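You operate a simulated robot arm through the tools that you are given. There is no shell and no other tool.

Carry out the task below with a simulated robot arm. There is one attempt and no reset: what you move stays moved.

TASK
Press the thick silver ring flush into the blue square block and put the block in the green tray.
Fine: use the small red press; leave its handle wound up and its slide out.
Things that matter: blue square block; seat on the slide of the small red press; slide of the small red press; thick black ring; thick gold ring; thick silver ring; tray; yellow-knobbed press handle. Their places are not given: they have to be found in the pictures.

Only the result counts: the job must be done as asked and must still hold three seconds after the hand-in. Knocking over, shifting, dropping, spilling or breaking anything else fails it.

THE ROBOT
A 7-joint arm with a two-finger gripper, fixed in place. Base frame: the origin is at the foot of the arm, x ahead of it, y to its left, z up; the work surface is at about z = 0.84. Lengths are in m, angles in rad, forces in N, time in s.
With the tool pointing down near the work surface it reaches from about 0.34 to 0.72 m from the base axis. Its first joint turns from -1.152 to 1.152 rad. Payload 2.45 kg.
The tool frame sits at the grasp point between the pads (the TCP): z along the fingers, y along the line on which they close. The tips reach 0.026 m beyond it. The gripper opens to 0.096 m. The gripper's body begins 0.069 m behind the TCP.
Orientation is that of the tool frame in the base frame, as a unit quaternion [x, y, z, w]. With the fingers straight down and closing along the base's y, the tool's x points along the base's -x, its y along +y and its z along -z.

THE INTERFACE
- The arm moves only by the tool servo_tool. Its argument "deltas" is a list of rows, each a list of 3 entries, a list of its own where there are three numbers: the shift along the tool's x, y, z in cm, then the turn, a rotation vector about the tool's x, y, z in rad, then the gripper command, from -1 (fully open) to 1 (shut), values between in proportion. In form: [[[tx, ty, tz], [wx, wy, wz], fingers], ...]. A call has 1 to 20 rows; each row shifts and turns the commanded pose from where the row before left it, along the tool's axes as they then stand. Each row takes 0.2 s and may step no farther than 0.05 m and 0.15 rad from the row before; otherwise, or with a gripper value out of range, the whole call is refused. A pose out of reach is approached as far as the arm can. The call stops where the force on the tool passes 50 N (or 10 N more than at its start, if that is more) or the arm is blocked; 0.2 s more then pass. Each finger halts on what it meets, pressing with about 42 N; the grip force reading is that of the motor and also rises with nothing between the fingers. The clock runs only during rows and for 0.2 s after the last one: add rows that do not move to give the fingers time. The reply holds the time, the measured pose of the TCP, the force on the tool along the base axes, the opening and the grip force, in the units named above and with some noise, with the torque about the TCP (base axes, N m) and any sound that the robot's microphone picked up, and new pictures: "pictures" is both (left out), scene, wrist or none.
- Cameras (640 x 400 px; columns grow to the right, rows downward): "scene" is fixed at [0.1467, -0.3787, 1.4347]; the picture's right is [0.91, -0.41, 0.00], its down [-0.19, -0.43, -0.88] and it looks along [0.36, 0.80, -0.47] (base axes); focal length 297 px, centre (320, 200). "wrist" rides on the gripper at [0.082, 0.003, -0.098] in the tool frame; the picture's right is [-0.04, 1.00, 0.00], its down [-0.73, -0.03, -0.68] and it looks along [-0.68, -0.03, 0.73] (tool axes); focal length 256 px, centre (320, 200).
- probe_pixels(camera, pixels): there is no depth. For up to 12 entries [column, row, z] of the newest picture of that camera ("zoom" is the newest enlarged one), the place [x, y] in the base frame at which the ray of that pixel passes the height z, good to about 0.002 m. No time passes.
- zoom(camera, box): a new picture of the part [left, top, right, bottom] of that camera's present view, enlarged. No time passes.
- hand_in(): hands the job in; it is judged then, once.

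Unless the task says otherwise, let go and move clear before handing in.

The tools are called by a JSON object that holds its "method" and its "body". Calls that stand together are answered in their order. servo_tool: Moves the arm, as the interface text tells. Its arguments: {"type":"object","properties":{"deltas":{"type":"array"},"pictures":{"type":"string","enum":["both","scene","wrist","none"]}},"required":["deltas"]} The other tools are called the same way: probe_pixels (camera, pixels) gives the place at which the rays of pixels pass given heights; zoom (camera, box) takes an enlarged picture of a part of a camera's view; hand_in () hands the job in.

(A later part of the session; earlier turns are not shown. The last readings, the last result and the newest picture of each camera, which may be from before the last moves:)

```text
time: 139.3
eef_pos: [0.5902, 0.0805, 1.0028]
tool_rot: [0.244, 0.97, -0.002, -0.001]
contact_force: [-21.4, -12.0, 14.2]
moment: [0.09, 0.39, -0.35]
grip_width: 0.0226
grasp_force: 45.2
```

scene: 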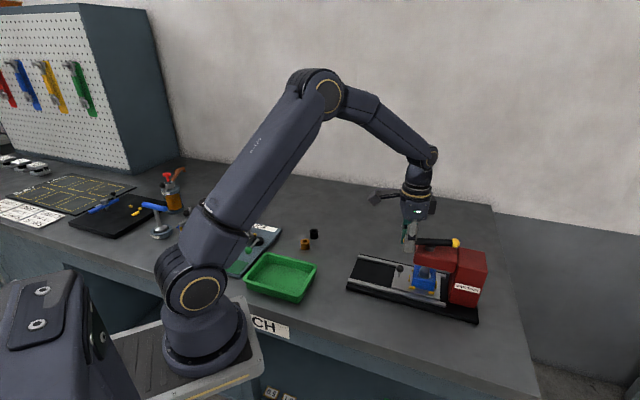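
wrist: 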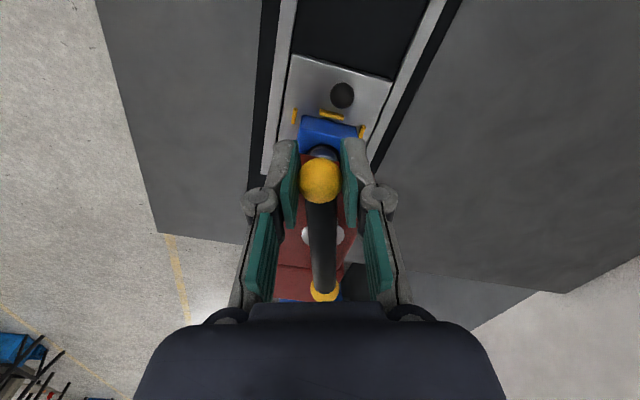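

{"method": "servo_tool", "body": {"deltas": [[[0.15, 0, -0.1], [0, 0, 0], 0.85], [[0, 0, 0], [0, 0, 0], 0.2], [[0, 0, 0], [0, 0, 0], 0.0], [[0, 0, 0], [0, 0, 0], 0.0], [[0, 0, -2.5], [0, 0, 0], 0.0], [[0, 0, -2.5], [0, 0, 0], 0.0], [[0, -3.36, 0], [0, 0, 0], 0.5], [[0, 0, 0], [0, 0, -0.143], 1.0], [[0, 0, 0], [0, 0, -0.143], 1.0], [[0, 0, 0], [0, 0, -0.143], 1.0], [[0, 0, 0], [0, 0, -0.143], 1.0], [[0, 0, 0], [0, 0, -0.143], 1.0], [[0, 0, 0], [0, 0, -0.143], 1.0], [[0, 0, 0], [0, 0, -0.143], 1.0], [[0, 0, 0], [0, 0, -0.143], 1.0], [[0, 0, 0], [0, 0, -0.143], 1.0], [[0, 0, 0], [0, 0, -0.143], 1.0], [[0, 0, 0], [0, 0, -0.143], 1.0], [[0, 0, 0], [0, 0, 0], 1.0]], "pictures": "both"}}

{"method": "zoom", "body": {"camera": "scene", "box": [395, 205, 475, 295]}}

```text
time: 143.3
eef_pos: [0.5732, 0.0542, 1.0549]
tool_rot: [-0.515, 0.857, -0.001, 0.0]
contact_force: [-1.1, -0.3, -0.9]
moment: [-0.02, -0.01, 0.0]
grip_width: 0.0
grasp_force: 28.9
```

scene: 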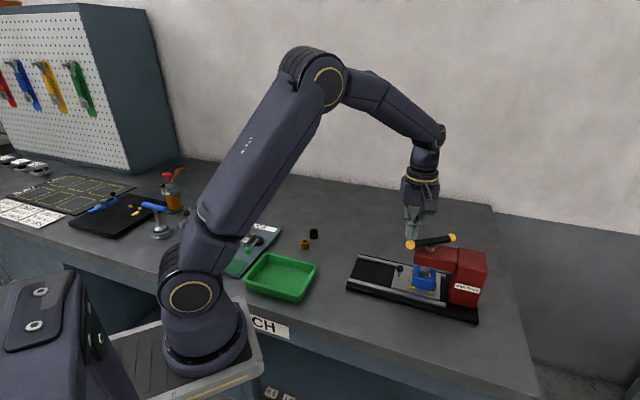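
wrist: 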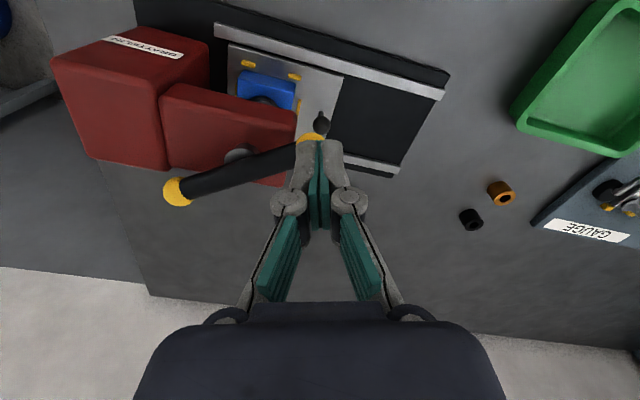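

```text
4.44 times, centred on (435, 250) of scene
```

zoom: 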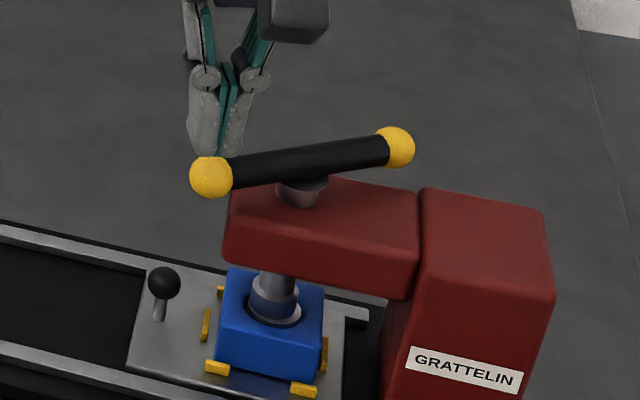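

{"method": "probe_pixels", "body": {"camera": "scene", "pixels": [[410.2, 244.8, 1.0], [451.9, 238.1, 1.0], [410.2, 244.8, 0.997], [451.9, 238.1, 0.997]]}}

{"method": "zoom", "body": {"camera": "scene", "box": [415, 262, 439, 284]}}

```text
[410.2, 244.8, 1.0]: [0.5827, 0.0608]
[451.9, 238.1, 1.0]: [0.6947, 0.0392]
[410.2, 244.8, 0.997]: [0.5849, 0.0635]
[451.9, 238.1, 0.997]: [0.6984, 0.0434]
```

```text
16.00 times, centred on (427, 273) of scene
```

zoom: 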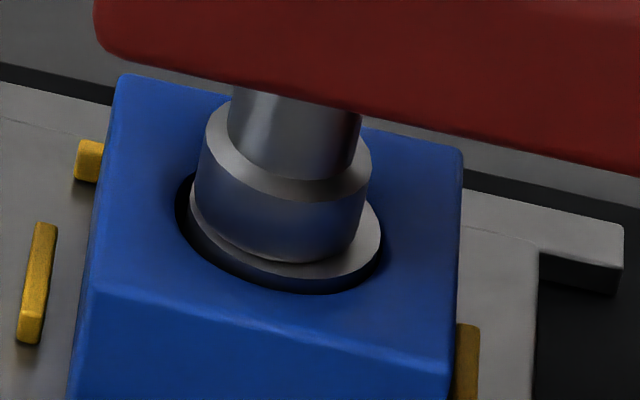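

After release the handle sprang back to about yaw 11°, so there is a springy final stage. I'll place the closed fingers behind the knob and push along the arc with the stiff side.

{"method": "servo_tool", "body": {"deltas": [[[1.67, -1.37, 0], [0, 0, -0.14], 1.0], [[0, 0, 2.2], [0, 0, 0], 1.0], [[0, 0, 2.3], [0, 0, 0], 1.0], [[0, 0, 0], [0, 0, 0], 1.0], [[0, 0, 0], [0, 0, 0], 1.0]], "pictures": "both"}}

{"method": "zoom", "body": {"camera": "scene", "box": [395, 205, 475, 295]}}

```text
time: 144.5
eef_pos: [0.5788, 0.0332, 1.0086]
tool_rot: [-0.573, 0.82, -0.001, 0.001]
contact_force: [0.5, -0.6, 0.1]
moment: [0.0, 0.0, 0.01]
grip_width: 0.0
grasp_force: 28.4
```

scene: 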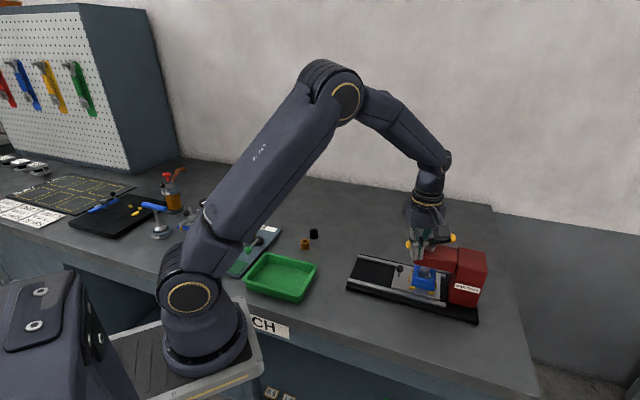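
wrist: 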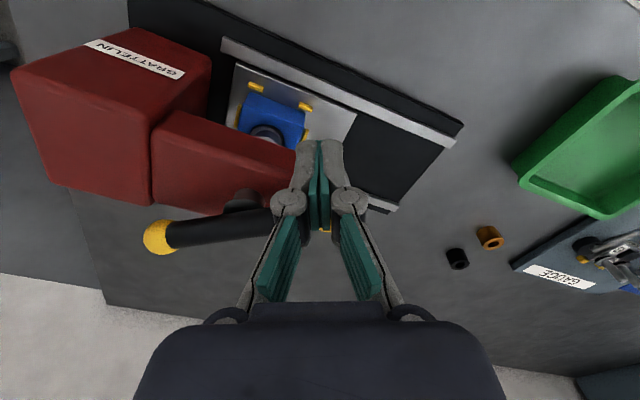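

```text
4.44 times, centred on (435, 250) of scene
```

zoom: 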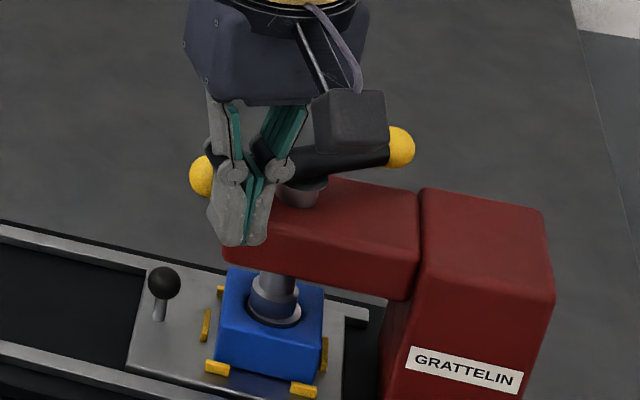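

{"method": "servo_tool", "body": {"deltas": [[[-0.4, 0, 0], [0, 0, 0], 1.0], [[-0.3, 0, 0], [0, 0, 0], 1.0], [[-0.254, 0.164, 0.032], [0, 0, 0.05], 1.0], [[-0.254, 0.164, 0.032], [0, 0, 0.05], 1.0], [[-0.254, 0.164, 0.032], [0, 0, 0.05], 1.0], [[-0.254, 0.164, 0.032], [0, 0, 0.05], 1.0], [[0, 0, 0], [0, 0, 0], 1.0]], "pictures": "scene"}}

{"method": "zoom", "body": {"camera": "scene", "box": [395, 205, 475, 295]}}

```text
time: 146.1
eef_pos: [0.5776, 0.0494, 1.0079]
tool_rot: [-0.488, 0.873, 0.0, 0.001]
contact_force: [-2.4, -6.1, -3.1]
moment: [-0.09, 0.02, -0.01]
grip_width: 0.0
grasp_force: 28.0
```

scene: 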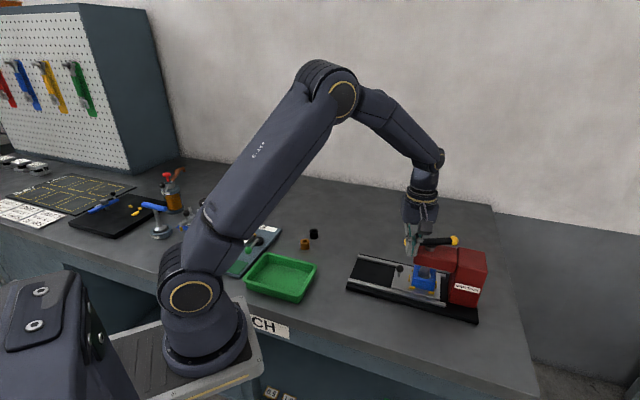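

```text
4.44 times, centred on (435, 250) of scene
```

zoom: 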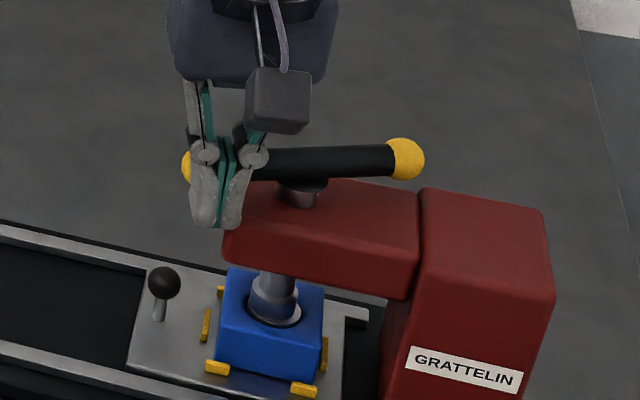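

{"method": "servo_tool", "body": {"deltas": [[[-0.254, 0.164, 0.032], [0, 0, 0.05], 1.0], [[-0.254, 0.164, 0.032], [0, 0, 0.05], 1.0], [[-0.254, 0.164, 0.032], [0, 0, 0.05], 1.0], [[-0.254, 0.164, 0.0], [0, 0, 0.05], 1.0], [[0, 0, 0], [0, 0, 0], 1.0]], "pictures": "scene"}}

{"method": "zoom", "body": {"camera": "scene", "box": [395, 205, 475, 295]}}

```text
time: 147.3
eef_pos: [0.578, 0.0607, 1.0065]
tool_rot: [-0.398, 0.917, -0.001, 0.0]
contact_force: [-16.9, -17.2, 7.8]
moment: [-0.16, 0.02, 0.06]
grip_width: 0.0003
grasp_force: 28.8
```

scene: 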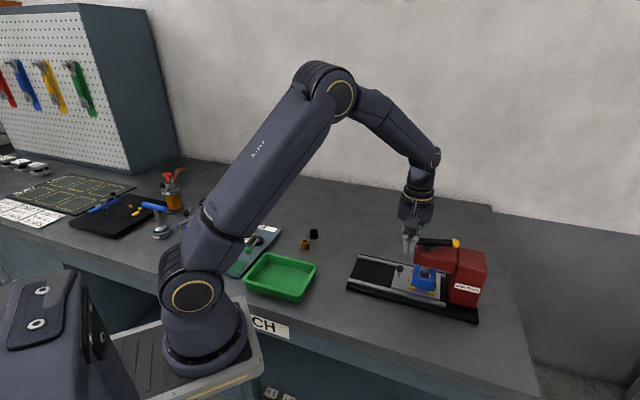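

```text
4.44 times, centred on (435, 250) of scene
```

zoom: 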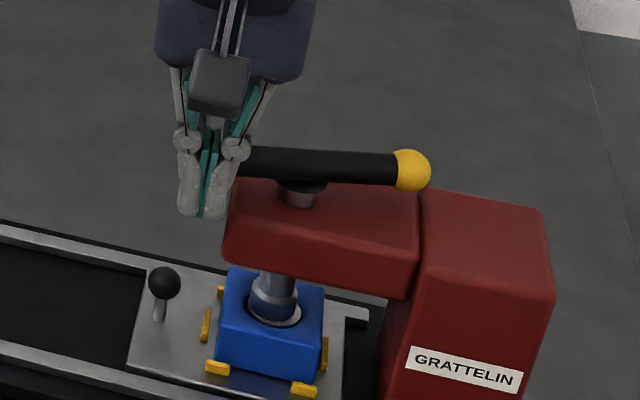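

{"method": "servo_tool", "body": {"deltas": [[[-0.15, 0.03, 0], [0, 0, 0], 1.0], [[-0.1, 0.02, 0], [0, 0, 0], 1.0], [[-0.05, 0.01, 0], [0, 0, 0], 1.0], [[0, 0, 0], [0, 0, 0], 1.0]], "pictures": "scene"}}

{"method": "zoom", "body": {"camera": "scene", "box": [415, 262, 439, 284]}}

```text
time: 148.3
eef_pos: [0.5783, 0.0612, 1.0056]
tool_rot: [-0.397, 0.918, -0.002, -0.006]
contact_force: [-31.5, -31.2, 17.5]
moment: [-0.16, 0.19, 0.16]
grip_width: 0.0001
grasp_force: 28.1
```

scene: 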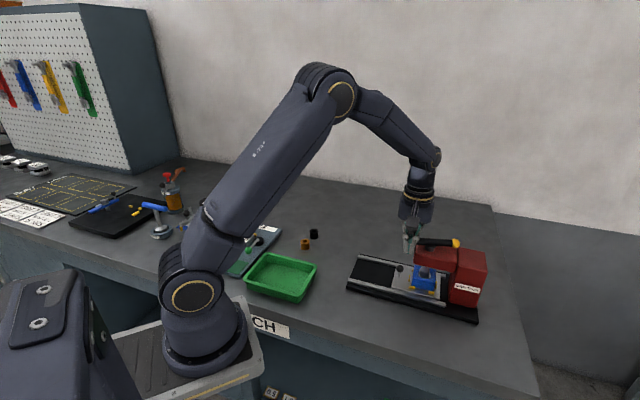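

```text
16.00 times, centred on (427, 273) of scene
```

zoom: 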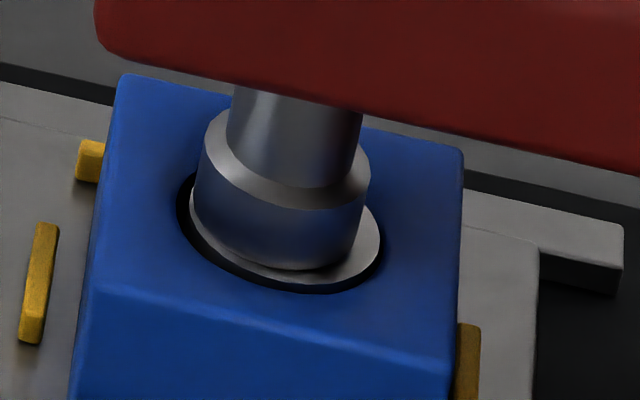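

{"method": "servo_tool", "body": {"deltas": [[[-0.07, 0.04, 0], [0, 0, 0], 1.0], [[-0.05, 0.03, 0], [0, 0, 0], 1.0], [[0, 0, 0], [0, 0, 0], 1.0]], "pictures": "none"}}

{"method": "zoom", "body": {"camera": "scene", "box": [415, 262, 439, 284]}}

```text
time: 149.1
eef_pos: [0.5785, 0.0606, 1.007]
tool_rot: [-0.397, 0.918, -0.003, -0.005]
contact_force: [-28.0, -32.5, 11.7]
moment: [-0.09, 0.37, 0.14]
grip_width: 0.0
grasp_force: 28.3
```

```text
16.00 times, centred on (427, 273) of scene
```

zoom: 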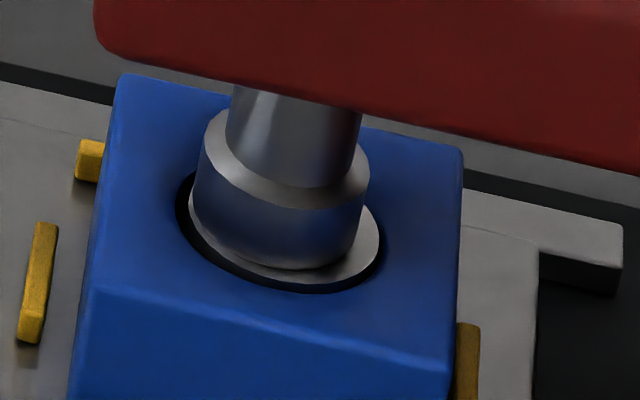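

Even at about 45 N on the knob the ring doesn't move further, so the stop is rigid. I'll back off, unwind, pull the slide out and inspect the ring properly.

{"method": "servo_tool", "body": {"deltas": [[[0.5, 0, 0], [0, 0, 0], 1.0], [[1.2, 0, 0], [0, 0, 0], 1.0], [[0, 0, -2.5], [0, 0, 0], 1.0], [[0, 0, -2.5], [0, 0, 0], 0.3], [[-2.1, -0.16, 0], [0, 0, 0], 0.0], [[0, 0, 0], [0, 0, 0.1443], 0.0], [[0, 0, 0], [0, 0, 0.1443], 0.0], [[0, 0, 0], [0, 0, 0.1443], 0.0], [[0, 0, 0], [0, 0, 0.1443], 0.0], [[0, 0, 0], [0, 0, 0.1443], 0.0], [[0, 0, 0], [0, 0, 0.1443], 0.0], [[0, 0, 0], [0, 0, 0.1443], 0.0], [[0, 0, 0], [0, 0, 0], 0.0], [[0, 0, 0], [0, 0, 0], 0.0]], "pictures": "both"}}

```text
time: 152.1
eef_pos: [0.5853, 0.0696, 1.0579]
tool_rot: [0.094, 0.996, -0.001, 0.001]
contact_force: [0.4, -0.7, 0.6]
moment: [-0.01, 0.01, 0.02]
grip_width: 0.0479
grasp_force: 0.1
```

scene: 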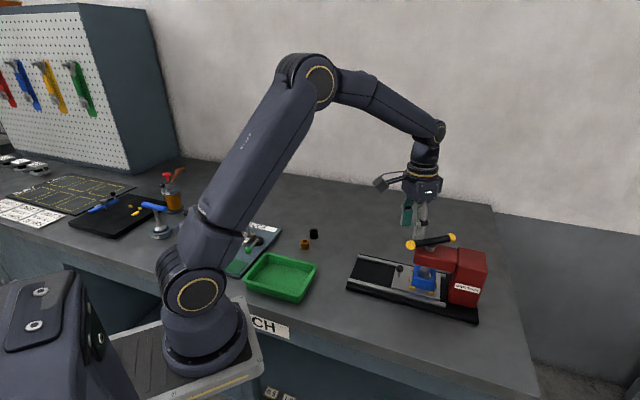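
wrist: 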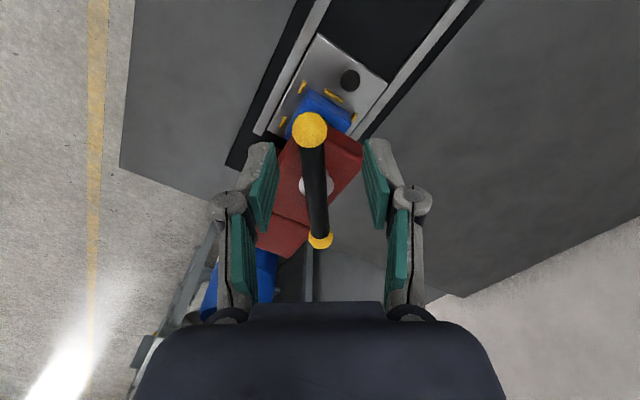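

{"method": "servo_tool", "body": {"deltas": [[[0, -0.4, 2.5], [0, 0, 0], 0.0], [[0, 0, 2.5], [0, 0, 0], 0.0], [[0, 0, 0], [0, 0, 0], 0.0], [[0, 0, 0], [0, 0, 0], 0.85], [[0, 0, 0], [0, 0, 0], 0.85], [[0, 0, 0], [0, 0, 0], 0.85], [[-0.028, -0.57, -0.064], [0, 0, -0.1], 0.85], [[-0.028, -0.57, -0.064], [0, 0, -0.1], 0.85], [[-0.028, -0.57, -0.064], [0, 0, -0.1], 0.85], [[-0.028, -0.57, -0.064], [0, 0, -0.1], 0.85], [[-0.028, -0.57, -0.064], [0, 0, -0.1], 0.85], [[0, 0, 0], [0, 0, 0], 0.85]], "pictures": "none"}}

```text
time: 154.7
eef_pos: [0.5859, 0.0353, 1.01]
tool_rot: [-0.156, 0.988, 0.0, 0.003]
contact_force: [11.8, 2.2, -6.5]
moment: [0.0, -0.03, 0.02]
grip_width: 0.0225
grasp_force: 44.5
```

{"method": "servo_tool", "body": {"deltas": [[[-0.1, -0.57, -0.064], [0, 0, -0.1], 0.85], [[-0.028, -0.57, -0.064], [0, 0, -0.1], 0.85], [[-0.028, -0.57, -0.064], [0, 0, -0.1], 0.85], [[-0.028, -0.57, -0.064], [0, 0, -0.1], 0.85], [[-0.028, -0.57, -0.064], [0, 0, -0.1], 0.85], [[-0.028, -0.57, -0.064], [0, 0, -0.1], 0.85], [[0, 0, 0], [0, 0, 0], 0.85], [[0, 0, 0], [0, 0, 0], 0.2], [[0, 0, 0], [0, 0, 0], 0.0], [[0, 0, 0], [0, 0, 0], 0.0], [[0, 0, -3], [0, 0, 0], 0.0], [[0, 0, -3], [0, 0, 0], 0.0], [[0, 0, 0], [0, 0, 0], 0.0]], "pictures": "both"}}

{"method": "zoom", "body": {"camera": "scene", "box": [405, 235, 455, 290]}}

```text
time: 157.5
eef_pos: [0.6071, 0.0106, 1.0734]
tool_rot: [-0.44, 0.898, -0.002, 0.001]
contact_force: [0.0, -0.2, -0.7]
moment: [0.01, 0.05, 0.02]
grip_width: 0.0478
grasp_force: 0.1
```

scene: 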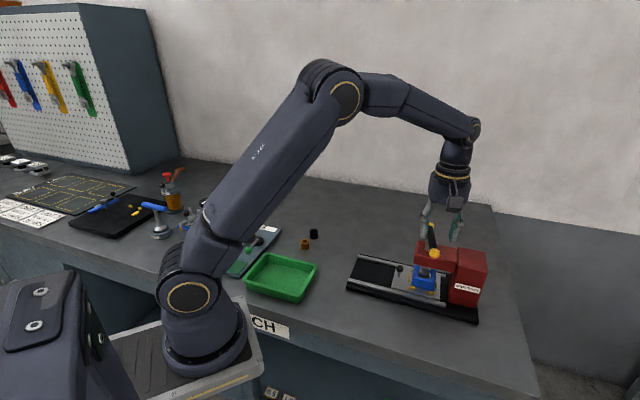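
wrist: 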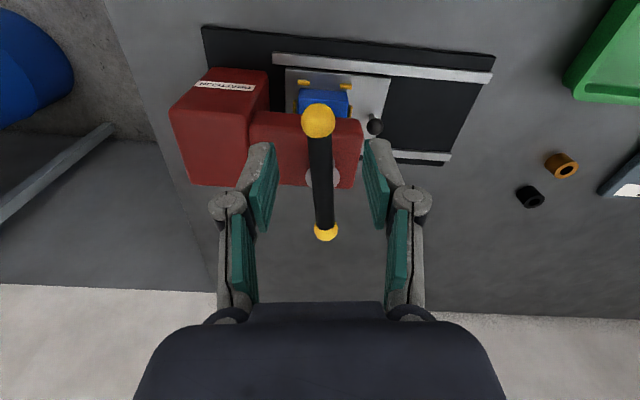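

```text
7.27 times, centred on (430, 262) of scene
```

zoom: 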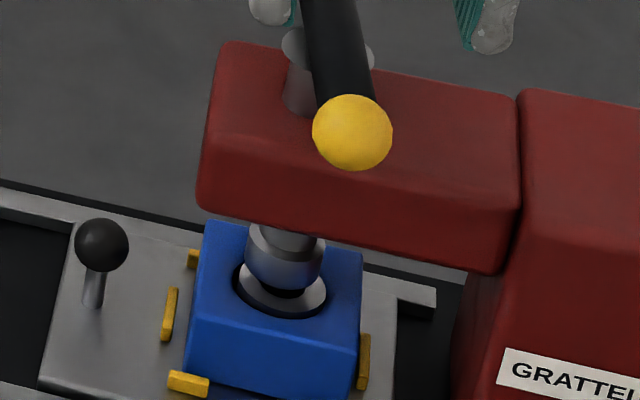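

{"method": "servo_tool", "body": {"deltas": [[[-2.11, 3.57, 0], [0, 0, 0], 0.3], [[-2.11, 3.57, 0], [0, 0, 0], 0.3], [[-2.11, 3.57, 0], [0, 0, 0], 0.3], [[0, 0, 0], [0, 0, 0.1414], 0.3], [[0, 0, 0], [0, 0, 0.1414], 0.3], [[0, 0, 0], [0, 0, 0.1414], 0.3], [[0, 0, 0], [0, 0, 0.1414], 0.3], [[0, 0, 0], [0, 0, 0.1414], 0.3], [[0, 0, 0], [0, 0, 0.1414], 0.3], [[0, 0, 0], [0, 0, 0.1414], 0.3], [[0, 0, 0], [0, 0, 0.1414], 0.3], [[0, 0, 0], [0, 0, 0.1414], 0.3], [[0, 0, 0], [0, 0, 0.1414], 0.3], [[0, 0, 0], [0, 0, 0.1414], 0.3], [[0, 0, 0], [0, 0, 0.1414], 0.3], [[0, 0, 0], [0, -0.125, 0], 0.3], [[0, 0, 0], [0, -0.125, 0], 0.3], [[0, 0, 0], [0, -0.125, 0], 0.3], [[0, 0, 0], [0, -0.125, 0], 0.3], [[0, 0, 0], [0, 0, 0], 0.3]], "pictures": "none"}}

{"method": "servo_tool", "body": {"deltas": [[[1.44, 0, 2.63], [0, 0, 0], 0.1], [[1.44, 0, 2.63], [0, 0, 0], 0.1], [[1.44, 0, 2.63], [0, 0, 0], 0.1], [[0, 0.3, 2.5], [0, 0, 0], 0.1], [[0, 0, 2.5], [0, 0, 0], 0.1], [[0, 0, 0], [0, 0, 0], 0.1], [[0, 0, 0], [0, 0, 0], 0.1]]}}

{"method": "zoom", "body": {"camera": "wrist", "box": [240, 100, 400, 230]}}

```text
time: 161.7
eef_pos: [0.5607, 0.1252, 1.0726]
tool_rot: [0.371, 0.895, -0.094, 0.23]
contact_force: [0.1, -0.1, 0.4]
moment: [0.01, 0.0, -0.02]
grip_width: 0.0335
grasp_force: 0.0
```

```text
time: 163.3
eef_pos: [0.5799, 0.1118, 0.9383]
tool_rot: [0.37, 0.895, -0.095, 0.23]
contact_force: [-1.6, -0.3, 0.3]
moment: [0.02, -0.02, 0.01]
grip_width: 0.0431
grasp_force: 0.0
```

scene: 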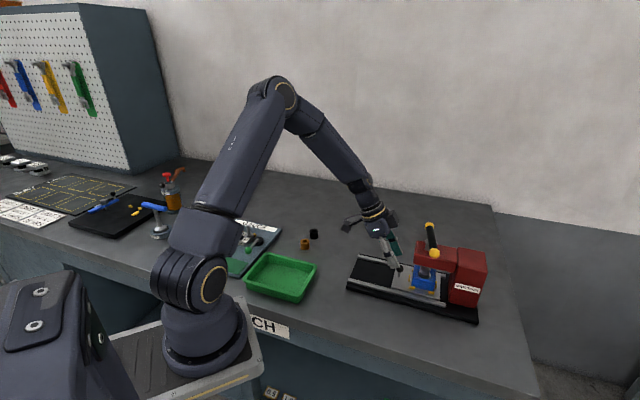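
wrist: 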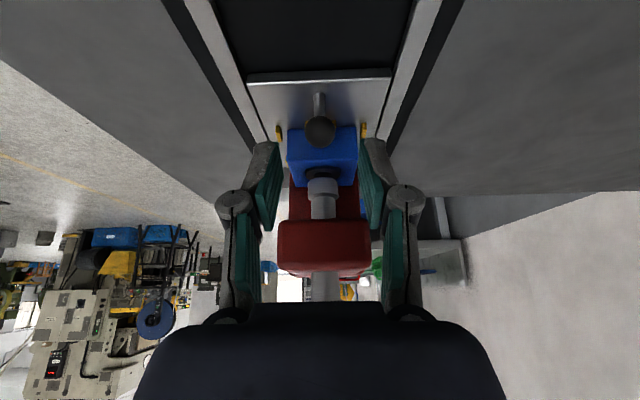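

```text
3.08 times, centred on (320, 165) of wrist
```

zoom: 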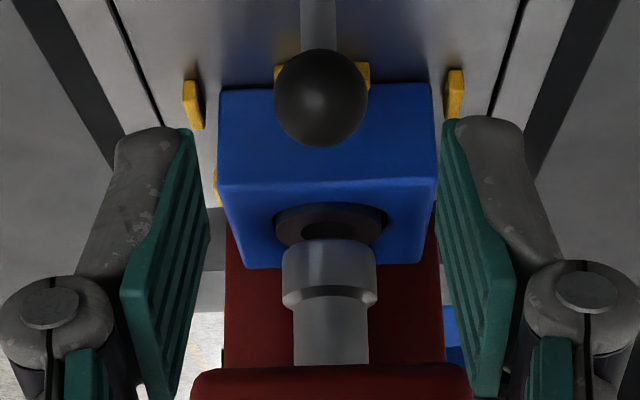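

{"method": "zoom", "body": {"camera": "wrist", "box": [302, 160, 342, 185]}}

```text
16.00 times, centred on (322, 172) of wrist
```

zoom: 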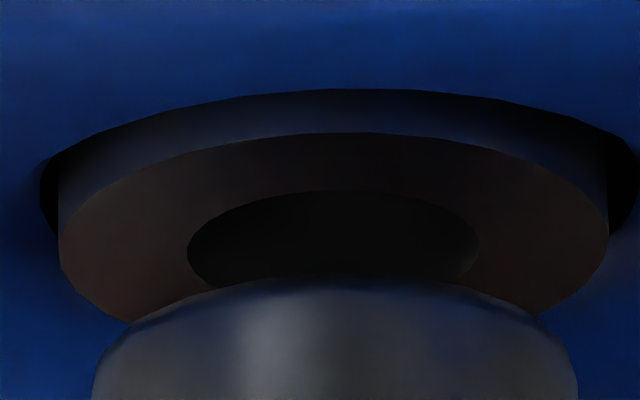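

Careful geometry still puts the ring about 1.4 mm proud when unloaded. I'll grip the knob and draw the slide out, so I can inspect closely and see whether the screw's own travel limit is the stop.

{"method": "servo_tool", "body": {"deltas": [[[0, 0.05, 2.0], [0, 0, 0], 0.1], [[0, 0.05, 2.1], [0, 0, 0], 0.1], [[0, 0, 0], [0, 0, 0], 0.1], [[0, 0, 0], [0, 0, 0], 0.85], [[0, 0, 0], [0, 0, 0], 0.85], [[0, 0, 0], [0, 0, 0], 0.85], [[0.439, 0, -0.24], [0, 0, 0], 0.85], [[0.439, 0, -0.24], [0, 0, 0], 0.85], [[0.439, 0, -0.24], [0, 0, 0], 0.85], [[0.439, 0, -0.24], [0, 0, 0], 0.85], [[0, 0, 0], [0, 0, 0], 0.85]], "pictures": "scene"}}

{"method": "zoom", "body": {"camera": "scene", "box": [375, 220, 475, 300]}}

```text
time: 165.7
eef_pos: [0.5809, 0.1134, 0.9025]
tool_rot: [0.37, 0.895, -0.094, 0.23]
contact_force: [11.6, 9.7, -15.8]
moment: [0.0, -0.25, 0.06]
grip_width: 0.0187
grasp_force: 43.2
```

scene: 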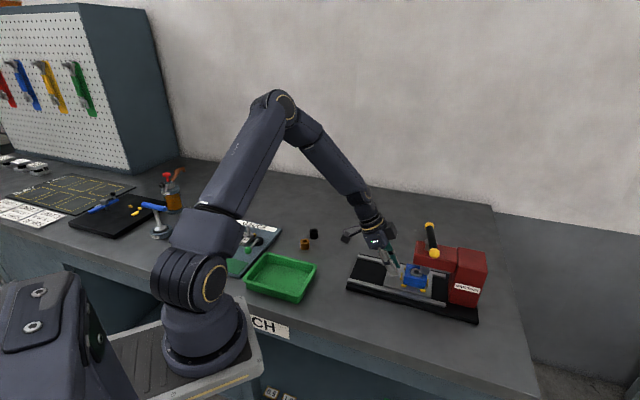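

```text
5.00 times, centred on (425, 260) of scene
```

zoom: 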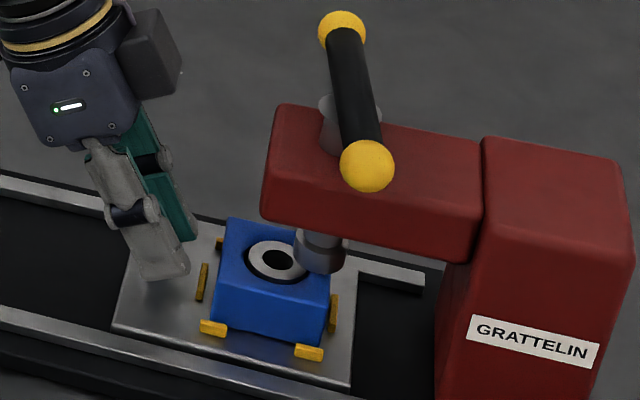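

{"method": "servo_tool", "body": {"deltas": [[[0.439, 0.15, -0.14], [0, 0, 0], 0.85], [[0.439, 0, -0.24], [0, 0, 0], 0.85], [[0.439, 0, -0.24], [0, 0, 0], 0.85], [[0.439, 0, -0.24], [0, 0, 0], 0.85], [[0.439, 0, -0.24], [0, 0, 0], 0.85], [[0.439, 0, -0.24], [0, 0, 0], 0.85], [[0.439, 0, -0.24], [0, 0, 0], 0.85], [[0.439, 0, -0.24], [0, 0, 0], 0.85], [[0.439, 0, -0.24], [0, 0, 0], 0.85], [[0.439, 0, -0.24], [0, 0, 0], 0.85], [[0.439, 0, -0.24], [0, 0, 0], 0.85], [[0.439, 0, -0.24], [0, 0, 0], 0.85], [[0.439, 0, -0.24], [0, 0, 0], 0.85], [[0.439, 0, -0.24], [0, 0, 0], 0.85], [[0.439, 0, -0.24], [0, 0, 0], 0.85], [[0.439, 0, -0.24], [0, 0, 0], 0.85], [[0.439, 0, -0.24], [0, 0, 0], 0.85], [[0.439, 0, -0.24], [0, 0, 0], 0.85], [[0.439, 0, -0.24], [0, 0, 0], 0.85], [[0, 0, 0], [0, 0, 0], 0.85]], "pictures": "both"}}

{"method": "zoom", "body": {"camera": "scene", "box": [345, 230, 425, 290]}}

```text
time: 169.9
eef_pos: [0.5135, 0.1794, 0.9032]
tool_rot: [0.371, 0.895, -0.094, 0.23]
contact_force: [2.6, -3.9, 29.4]
moment: [-0.06, -0.05, -0.01]
grip_width: 0.0186
grasp_force: 44.2
```

scene: 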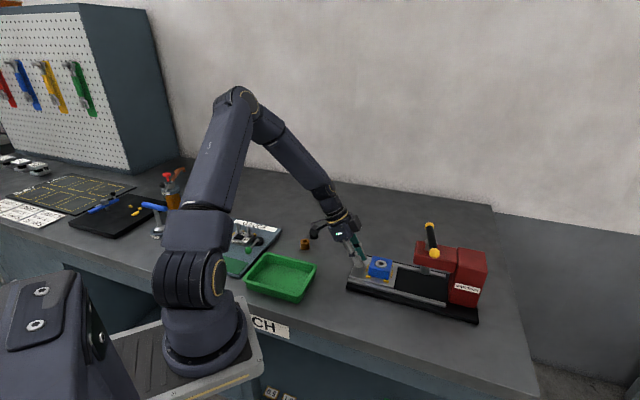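
wrist: 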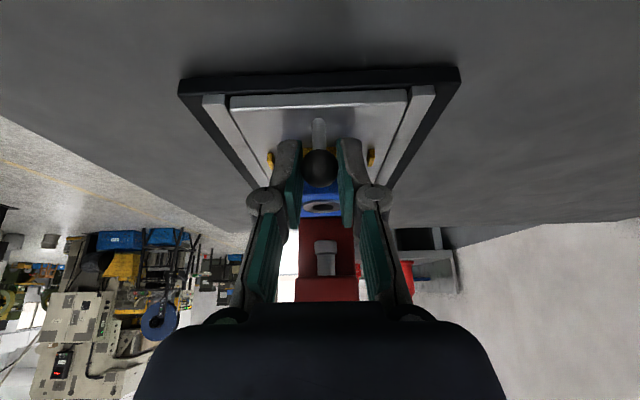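

```text
6.67 times, centred on (385, 260) of scene
```

zoom: 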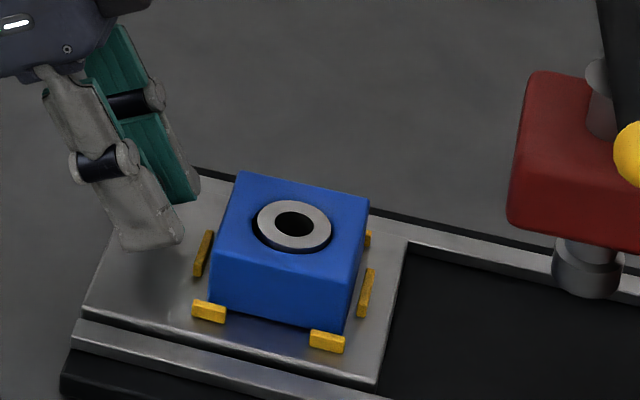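

{"method": "zoom", "body": {"camera": "wrist", "box": [296, 190, 346, 222]}}

{"method": "zoom", "body": {"camera": "scene", "box": [369, 250, 393, 272]}}

```text
12.50 times, centred on (321, 206) of wrist
```

zoom: 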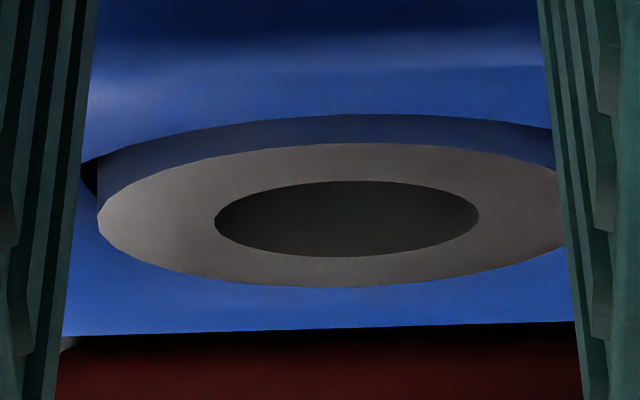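

```text
16.00 times, centred on (381, 261) of scene
```

zoom: 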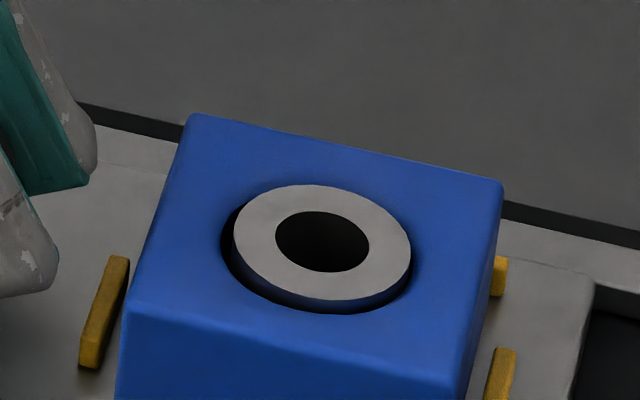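

The clear views show the ring about 1.5–2 mm proud. With the slide out, I'll turn the screw down freely to learn its own travel limit. First I'll leave the knob and return to the handle.

{"method": "servo_tool", "body": {"deltas": [[[0, 0, -0.2], [0, 0, 0], 0.3], [[0, 0, 0], [0, 0, 0], 0.1], [[0, 0, 0], [0, 0, 0], 0.1], [[0, 0, -3], [0, 0, 0], 0.1], [[0, 0, -3], [0, 0, 0], 0.1], [[0, 0, -3], [0, 0, 0], 0.0], [[-1.5, 0, -2.75], [0, 0, 0], 0.0], [[-1.5, 0, -2.75], [0, 0, 0], 0.0], [[-1.5, 0, -2.75], [0, 0, 0], 0.0], [[0, 0, 0], [0, 0.125, 0], 0.0], [[0, 0, 0], [0, 0.125, 0], 0.0], [[0, 0, 0], [0, 0.125, 0], 0.0], [[0, 0, 0], [0, 0.125, 0], 0.0], [[0, 0, 0], [0, 0, 0], 0.0]], "pictures": "both"}}

{"method": "zoom", "body": {"camera": "scene", "box": [345, 230, 425, 290]}}

```text
time: 172.9
eef_pos: [0.4808, 0.2092, 1.0777]
tool_rot: [0.383, 0.924, 0.001, 0.001]
contact_force: [-0.1, -0.3, 0.3]
moment: [-0.04, -0.02, -0.01]
grip_width: 0.0481
grasp_force: 0.1
```

scene: 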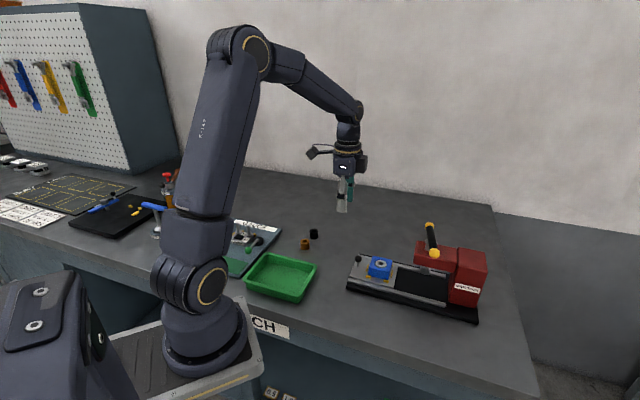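
wrist: 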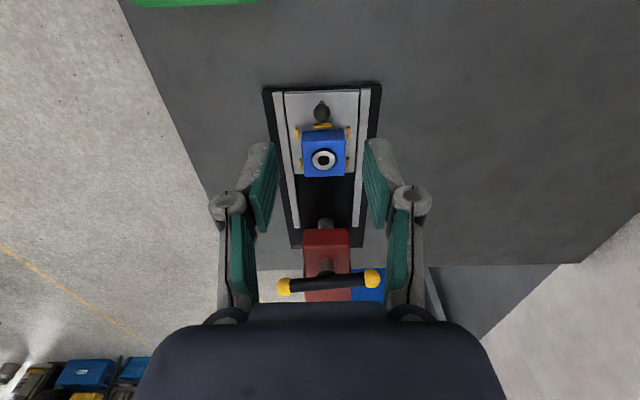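

```text
6.67 times, centred on (385, 260) of scene
```

zoom: 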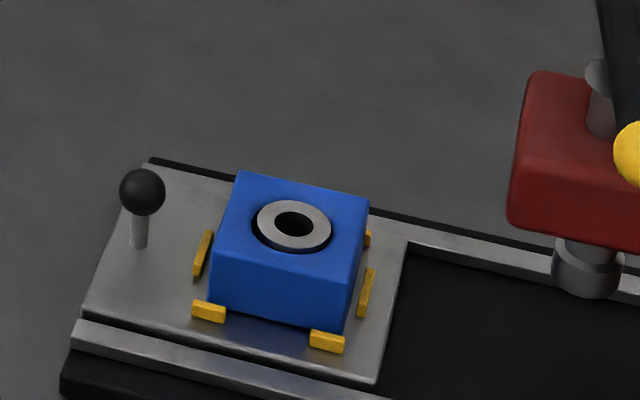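

{"method": "servo_tool", "body": {"deltas": [[[0, 0, 0], [0, 0, -0.1425], 0.0], [[0, 0, 0], [0, 0, -0.1425], 0.0], [[0, 0, 0], [0, 0, -0.1425], 0.0], [[0, 0, 0], [0, 0, -0.1425], 0.0], [[0, 0, 0], [0, 0, -0.1425], 0.0], [[0, 0, 0], [0, 0, -0.1425], 0.0], [[0, 0, 0], [0, 0, -0.1425], 0.0], [[0, 0, 0], [0, 0, -0.1425], 0.0], [[0, 0, 0], [0, 0, -0.1425], 0.0], [[0, 0, 0], [0, 0, -0.1425], 0.0], [[0, 0, 0], [0, 0, -0.1425], 0.0], [[0, 0, 0], [0, 0, -0.1425], 0.0], [[1.76, -4.4, 0], [0, 0, 0], 0.0], [[1.76, -4.4, 0], [0, 0, 0], 0.0], [[1.76, -4.4, 0], [0, 0, 0], 0.0], [[1.76, -4.4, 0], [0, 0, 0], 0.0], [[1.76, -4.4, 0], [0, 0, 0], 0.0], [[0, 0, 0], [0, 0, 0], 0.0], [[0, 0, 0], [0, 0, 0], 0.0]], "pictures": "wrist"}}

```text
time: 176.9
eef_pos: [0.605, 0.006, 1.0803]
tool_rot: [-0.445, 0.895, -0.001, 0.001]
contact_force: [0.7, 0.2, 0.2]
moment: [-0.02, 0.04, -0.02]
grip_width: 0.0481
grasp_force: 0.1
```

wrist: 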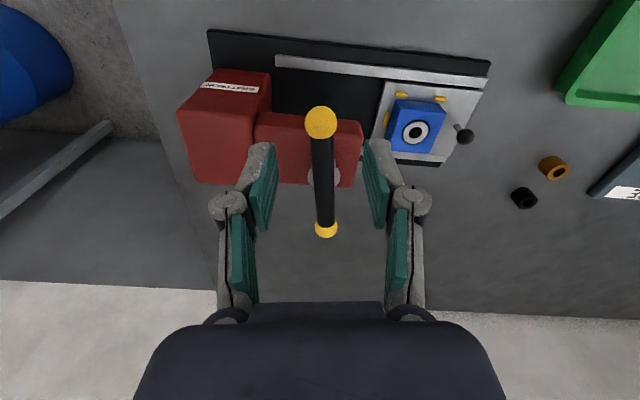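

{"method": "servo_tool", "body": {"deltas": [[[0, 0, 3.5], [0, 0, 0], 0.0], [[0, 0, 3.5], [0, 0, 0], 0.0], [[0, 0, 0], [0, 0, 0], 0.0], [[0, 0, 0], [0, 0, 0], 0.85], [[0, 0, 0], [0, 0, 0], 0.85], [[0, 0, 0], [0, 0, 0], 0.85], [[-0.028, 0.57, 0.064], [0, 0, 0.1], 0.85], [[-0.028, 0.57, 0.064], [0, 0, 0.1], 0.85], [[-0.028, 0.57, 0.064], [0, 0, 0.1], 0.85], [[-0.028, 0.57, 0.064], [0, 0, 0.1], 0.85], [[-0.028, 0.57, 0.064], [0, 0, 0.1], 0.85], [[-0.028, 0.57, 0.064], [0, 0, 0.1], 0.85], [[0, 0, 0], [0, 0, 0], 0.85]], "pictures": "none"}}

```text
time: 179.7
eef_pos: [0.5864, 0.0345, 1.0044]
tool_rot: [-0.16, 0.987, -0.001, 0.002]
contact_force: [-4.6, -0.1, 20.7]
moment: [-0.27, 0.78, -0.11]
grip_width: 0.0221
grasp_force: 44.6
```

{"method": "servo_tool", "body": {"deltas": [[[0.03, 0.57, -0.15], [0, 0, 0.1], 0.85], [[-0.028, 0.57, 0.064], [0, 0, 0.1], 0.85], [[-0.028, 0.57, 0.064], [0, 0, 0.1], 0.85], [[-0.028, 0.57, 0.064], [0, 0, 0.1], 0.85], [[-0.028, 0.57, 0.064], [0, 0, 0.1], 0.85], [[-0.028, 0.57, 0.064], [0, 0, 0.1], 0.85], [[0, 0, 0], [0, 0, 0], 0.85]], "pictures": "none"}}

```text
time: 181.3
eef_pos: [0.5851, 0.0679, 1.0031]
tool_rot: [0.139, 0.99, -0.001, 0.001]
contact_force: [8.0, -1.9, -4.1]
moment: [-0.18, -0.33, -0.01]
grip_width: 0.0223
grasp_force: 44.8
```

{"method": "servo_tool", "body": {"deltas": [[[-0.1, 0.57, 0.064], [0, 0, 0.1], 0.85], [[-0.028, 0.57, 0.064], [0, 0, 0.1], 0.85], [[-0.028, 0.57, 0.064], [0, 0, 0.1], 0.85], [[0, 0, 0], [0, 0, 0], 0.85]], "pictures": "both"}}

{"method": "zoom", "body": {"camera": "scene", "box": [395, 215, 475, 305]}}

```text
time: 182.3
eef_pos: [0.5917, 0.0807, 0.9993]
tool_rot: [0.287, 0.958, -0.003, -0.001]
contact_force: [-11.5, -16.7, 2.2]
moment: [-0.07, 0.27, 0.03]
grip_width: 0.0225
grasp_force: 45.1
```

scene: 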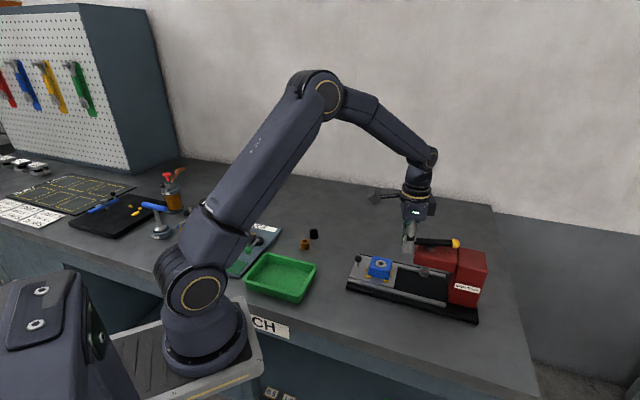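
wrist: 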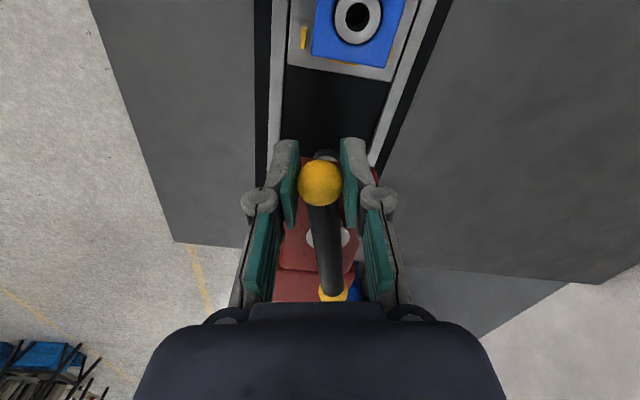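

```text
4.44 times, centred on (435, 260) of scene
```

zoom: 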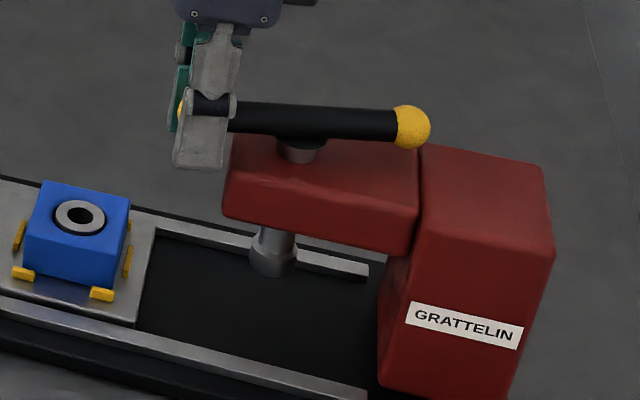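

Without any block the handle stops at the same angle, so this is the screw's own end of travel. I'll measure where the ram face sits at full stroke relative to the block top.

{"method": "zoom", "body": {"camera": "scene", "box": [412, 255, 442, 285]}}

```text
13.33 times, centred on (427, 270) of scene
```

zoom: 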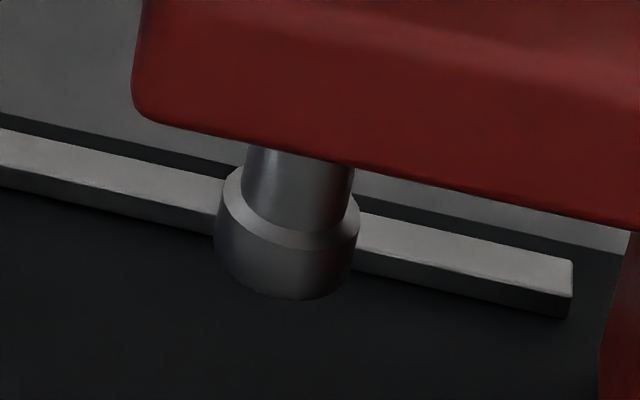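

{"method": "probe_pixels", "body": {"camera": "scene", "pixels": [[424.5, 274.35, 0.88], [424.5, 274.35, 0.885], [424.5, 274.35, 0.89], [424.5, 274.35, 0.895], [424.5, 277.5, 0.88], [424.5, 277.5, 0.885], [424.5, 277.5, 0.89]]}}

```text
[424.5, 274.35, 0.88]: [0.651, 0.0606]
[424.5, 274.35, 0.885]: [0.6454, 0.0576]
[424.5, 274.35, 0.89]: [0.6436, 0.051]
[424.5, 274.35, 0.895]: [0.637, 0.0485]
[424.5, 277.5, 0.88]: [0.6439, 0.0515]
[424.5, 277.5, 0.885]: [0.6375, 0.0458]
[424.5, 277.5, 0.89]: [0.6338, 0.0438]
```

The ram face at full stroke is at z≈0.8905, essentially block-top height. I'll release the handle here to see whether it springs back without the ring.

{"method": "servo_tool", "body": {"deltas": [[[0, -0.1, -0.05], [0, 0, 0], 0.85], [[0, 0, 0], [0, 0, 0], 0.2], [[0, 0, 0], [0, 0, 0], 0.0], [[0, 0, 0], [0, 0, 0], 0.0], [[0, 0, -3], [0, 0, 0], 0.0], [[0, 0, -3], [0, 0, 0], 0.0], [[0, 0, 0], [0, 0, 0], 0.0]], "pictures": "both"}}

{"method": "zoom", "body": {"camera": "scene", "box": [395, 215, 475, 305]}}

```text
time: 183.9
eef_pos: [0.591, 0.0839, 1.0596]
tool_rot: [0.285, 0.959, -0.001, 0.001]
contact_force: [-0.2, 0.3, -0.3]
moment: [-0.02, -0.01, 0.01]
grip_width: 0.0479
grasp_force: 0.1
```

scene: 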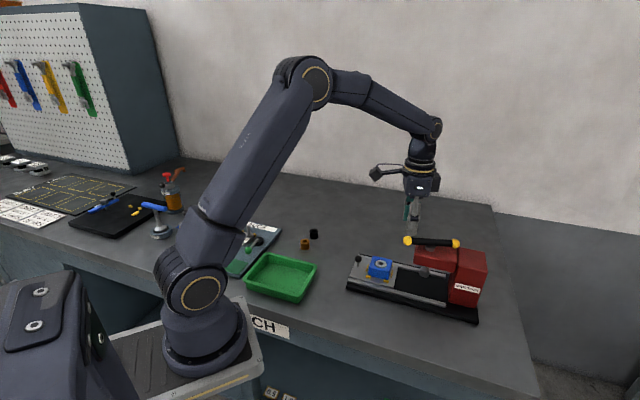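
wrist: 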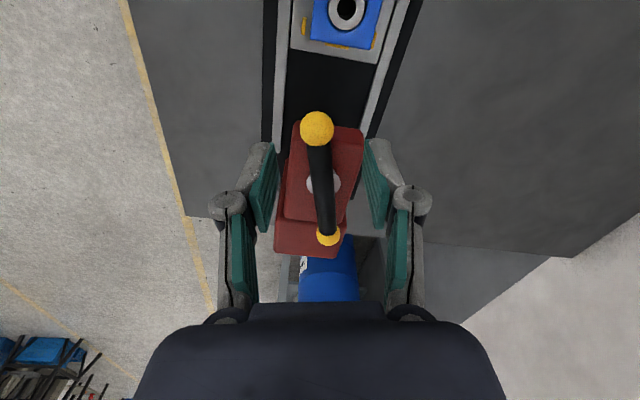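

```text
4.44 times, centred on (435, 260) of scene
```

zoom: 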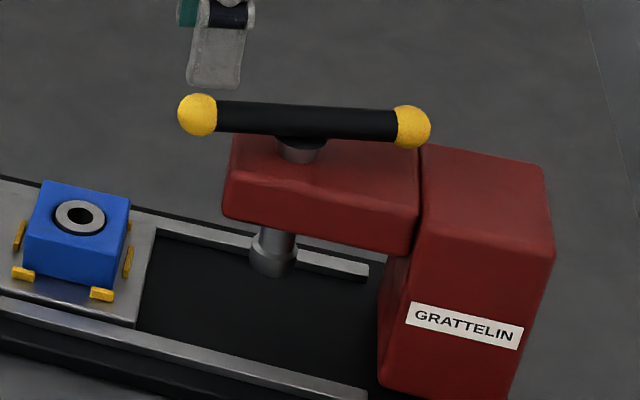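

The handle stays put without the ring, so the spring-back comes from the ring/block. I need a decisive measurement of how proud the ring is, so I'll take a nearly horizontal wrist-camera view from the front of the block.

{"method": "servo_tool", "body": {"deltas": [[[0, 0, 0], [0, 0, -0.1365], -0.5], [[0, 0, 0], [0, 0, -0.1365], -0.5], [[0, 0, 0], [0, 0, -0.1365], -0.5], [[0, 0, 0], [0, 0, -0.1365], -0.5], [[0, 0, 0], [0, 0, -0.1365], -0.5], [[0, 0, 0], [0, 0, -0.1365], -0.5], [[0, 0, 0], [0, 0, -0.1365], -0.5], [[0, 0, 0], [0, 0, -0.1365], -0.5], [[0, 0, 0], [0, 0, -0.1365], -0.5], [[0, 0, 0], [0, 0, -0.1365], -0.5], [[3.07, 1.97, 0], [0, 0, 0], -0.5], [[3.07, 1.97, 0], [0, 0, 0], -0.5], [[3.07, 1.97, 0], [0, 0, 0], -0.5], [[0, 0, 0], [0, -0.125, 0], -0.5], [[0, 0, 0], [0, -0.125, 0], -0.5], [[0, 0, 0], [0, -0.125, 0], -0.5], [[0, 0, 0], [0, -0.125, 0], -0.5], [[0, 0, 0], [0, -0.125, 0], -0.5], [[0, 0, 0], [0, -0.125, 0], -0.5], [[0, 0, 0], [0, 0, 0], -0.5]], "pictures": "both"}}

```text
time: 188.1
eef_pos: [0.4853, 0.058, 1.0607]
tool_rot: [-0.358, 0.859, 0.14, 0.339]
contact_force: [0.9, 0.1, 0.4]
moment: [-0.02, 0.01, 0.01]
grip_width: 0.072
grasp_force: 0.1
```

scene: 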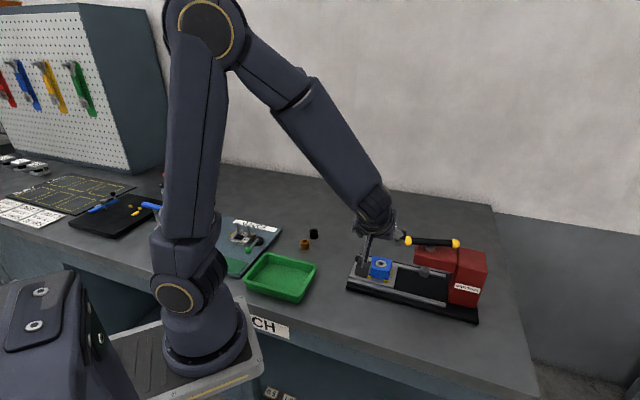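
wrist: 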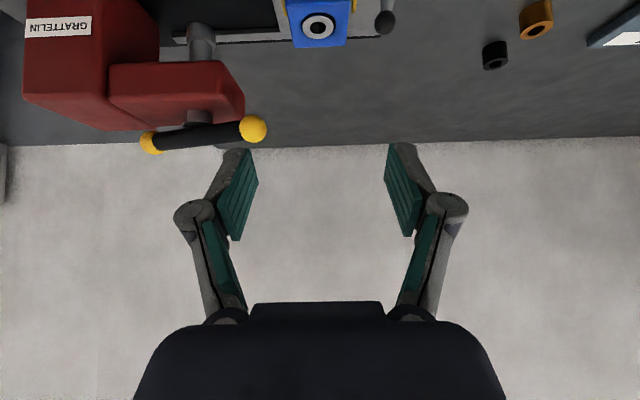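

{"method": "servo_tool", "body": {"deltas": [[[2.73, 0, 2.93], [0, 0, 0], -0.5], [[2.73, 0, 2.93], [0, 0, 0], -0.5], [[2.73, 0, 2.93], [0, 0, 0], -0.5], [[2.73, 0, 2.93], [0, 0, 0], -0.5], [[0, 0, 0], [0, 0, 0], -0.5], [[0, 0, 0], [0, 0, 0], -0.5]], "pictures": "both"}}

{"method": "zoom", "body": {"camera": "wrist", "box": [270, 140, 370, 240]}}

```text
time: 189.5
eef_pos: [0.4856, 0.0608, 0.8995]
tool_rot: [-0.358, 0.859, 0.14, 0.339]
contact_force: [-0.3, -0.6, 0.4]
moment: [-0.04, -0.01, 0.01]
grip_width: 0.0718
grasp_force: 0.1
```

scene: 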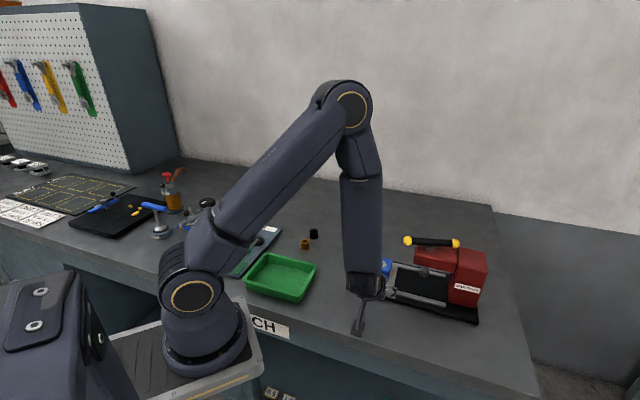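
wrist: 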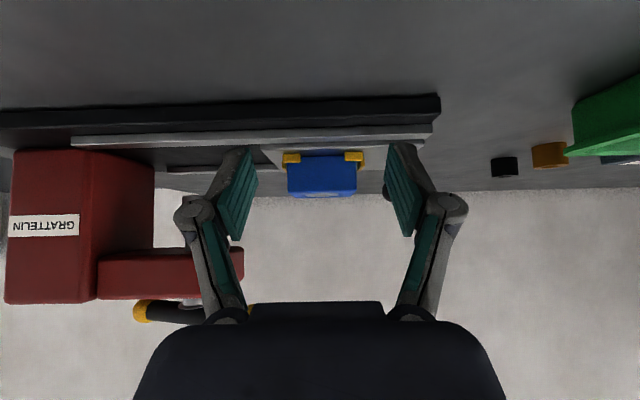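

```text
4.00 times, centred on (320, 190) of wrist
```

zoom: 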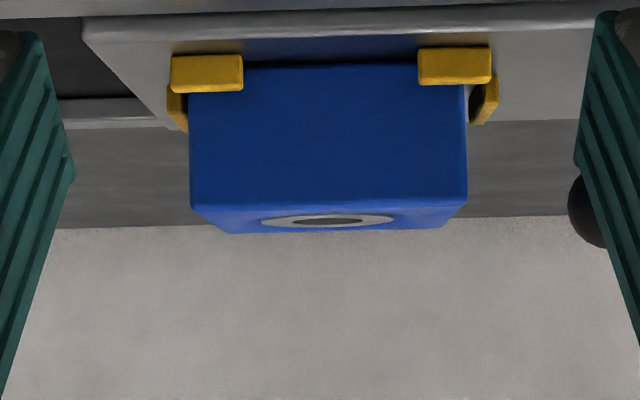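

{"method": "zoom", "body": {"camera": "wrist", "box": [302, 183, 342, 208]}}

```text
16.00 times, centred on (322, 196) of wrist
```

zoom: 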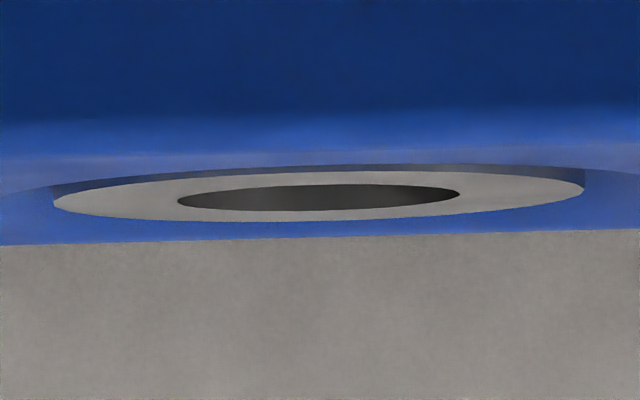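

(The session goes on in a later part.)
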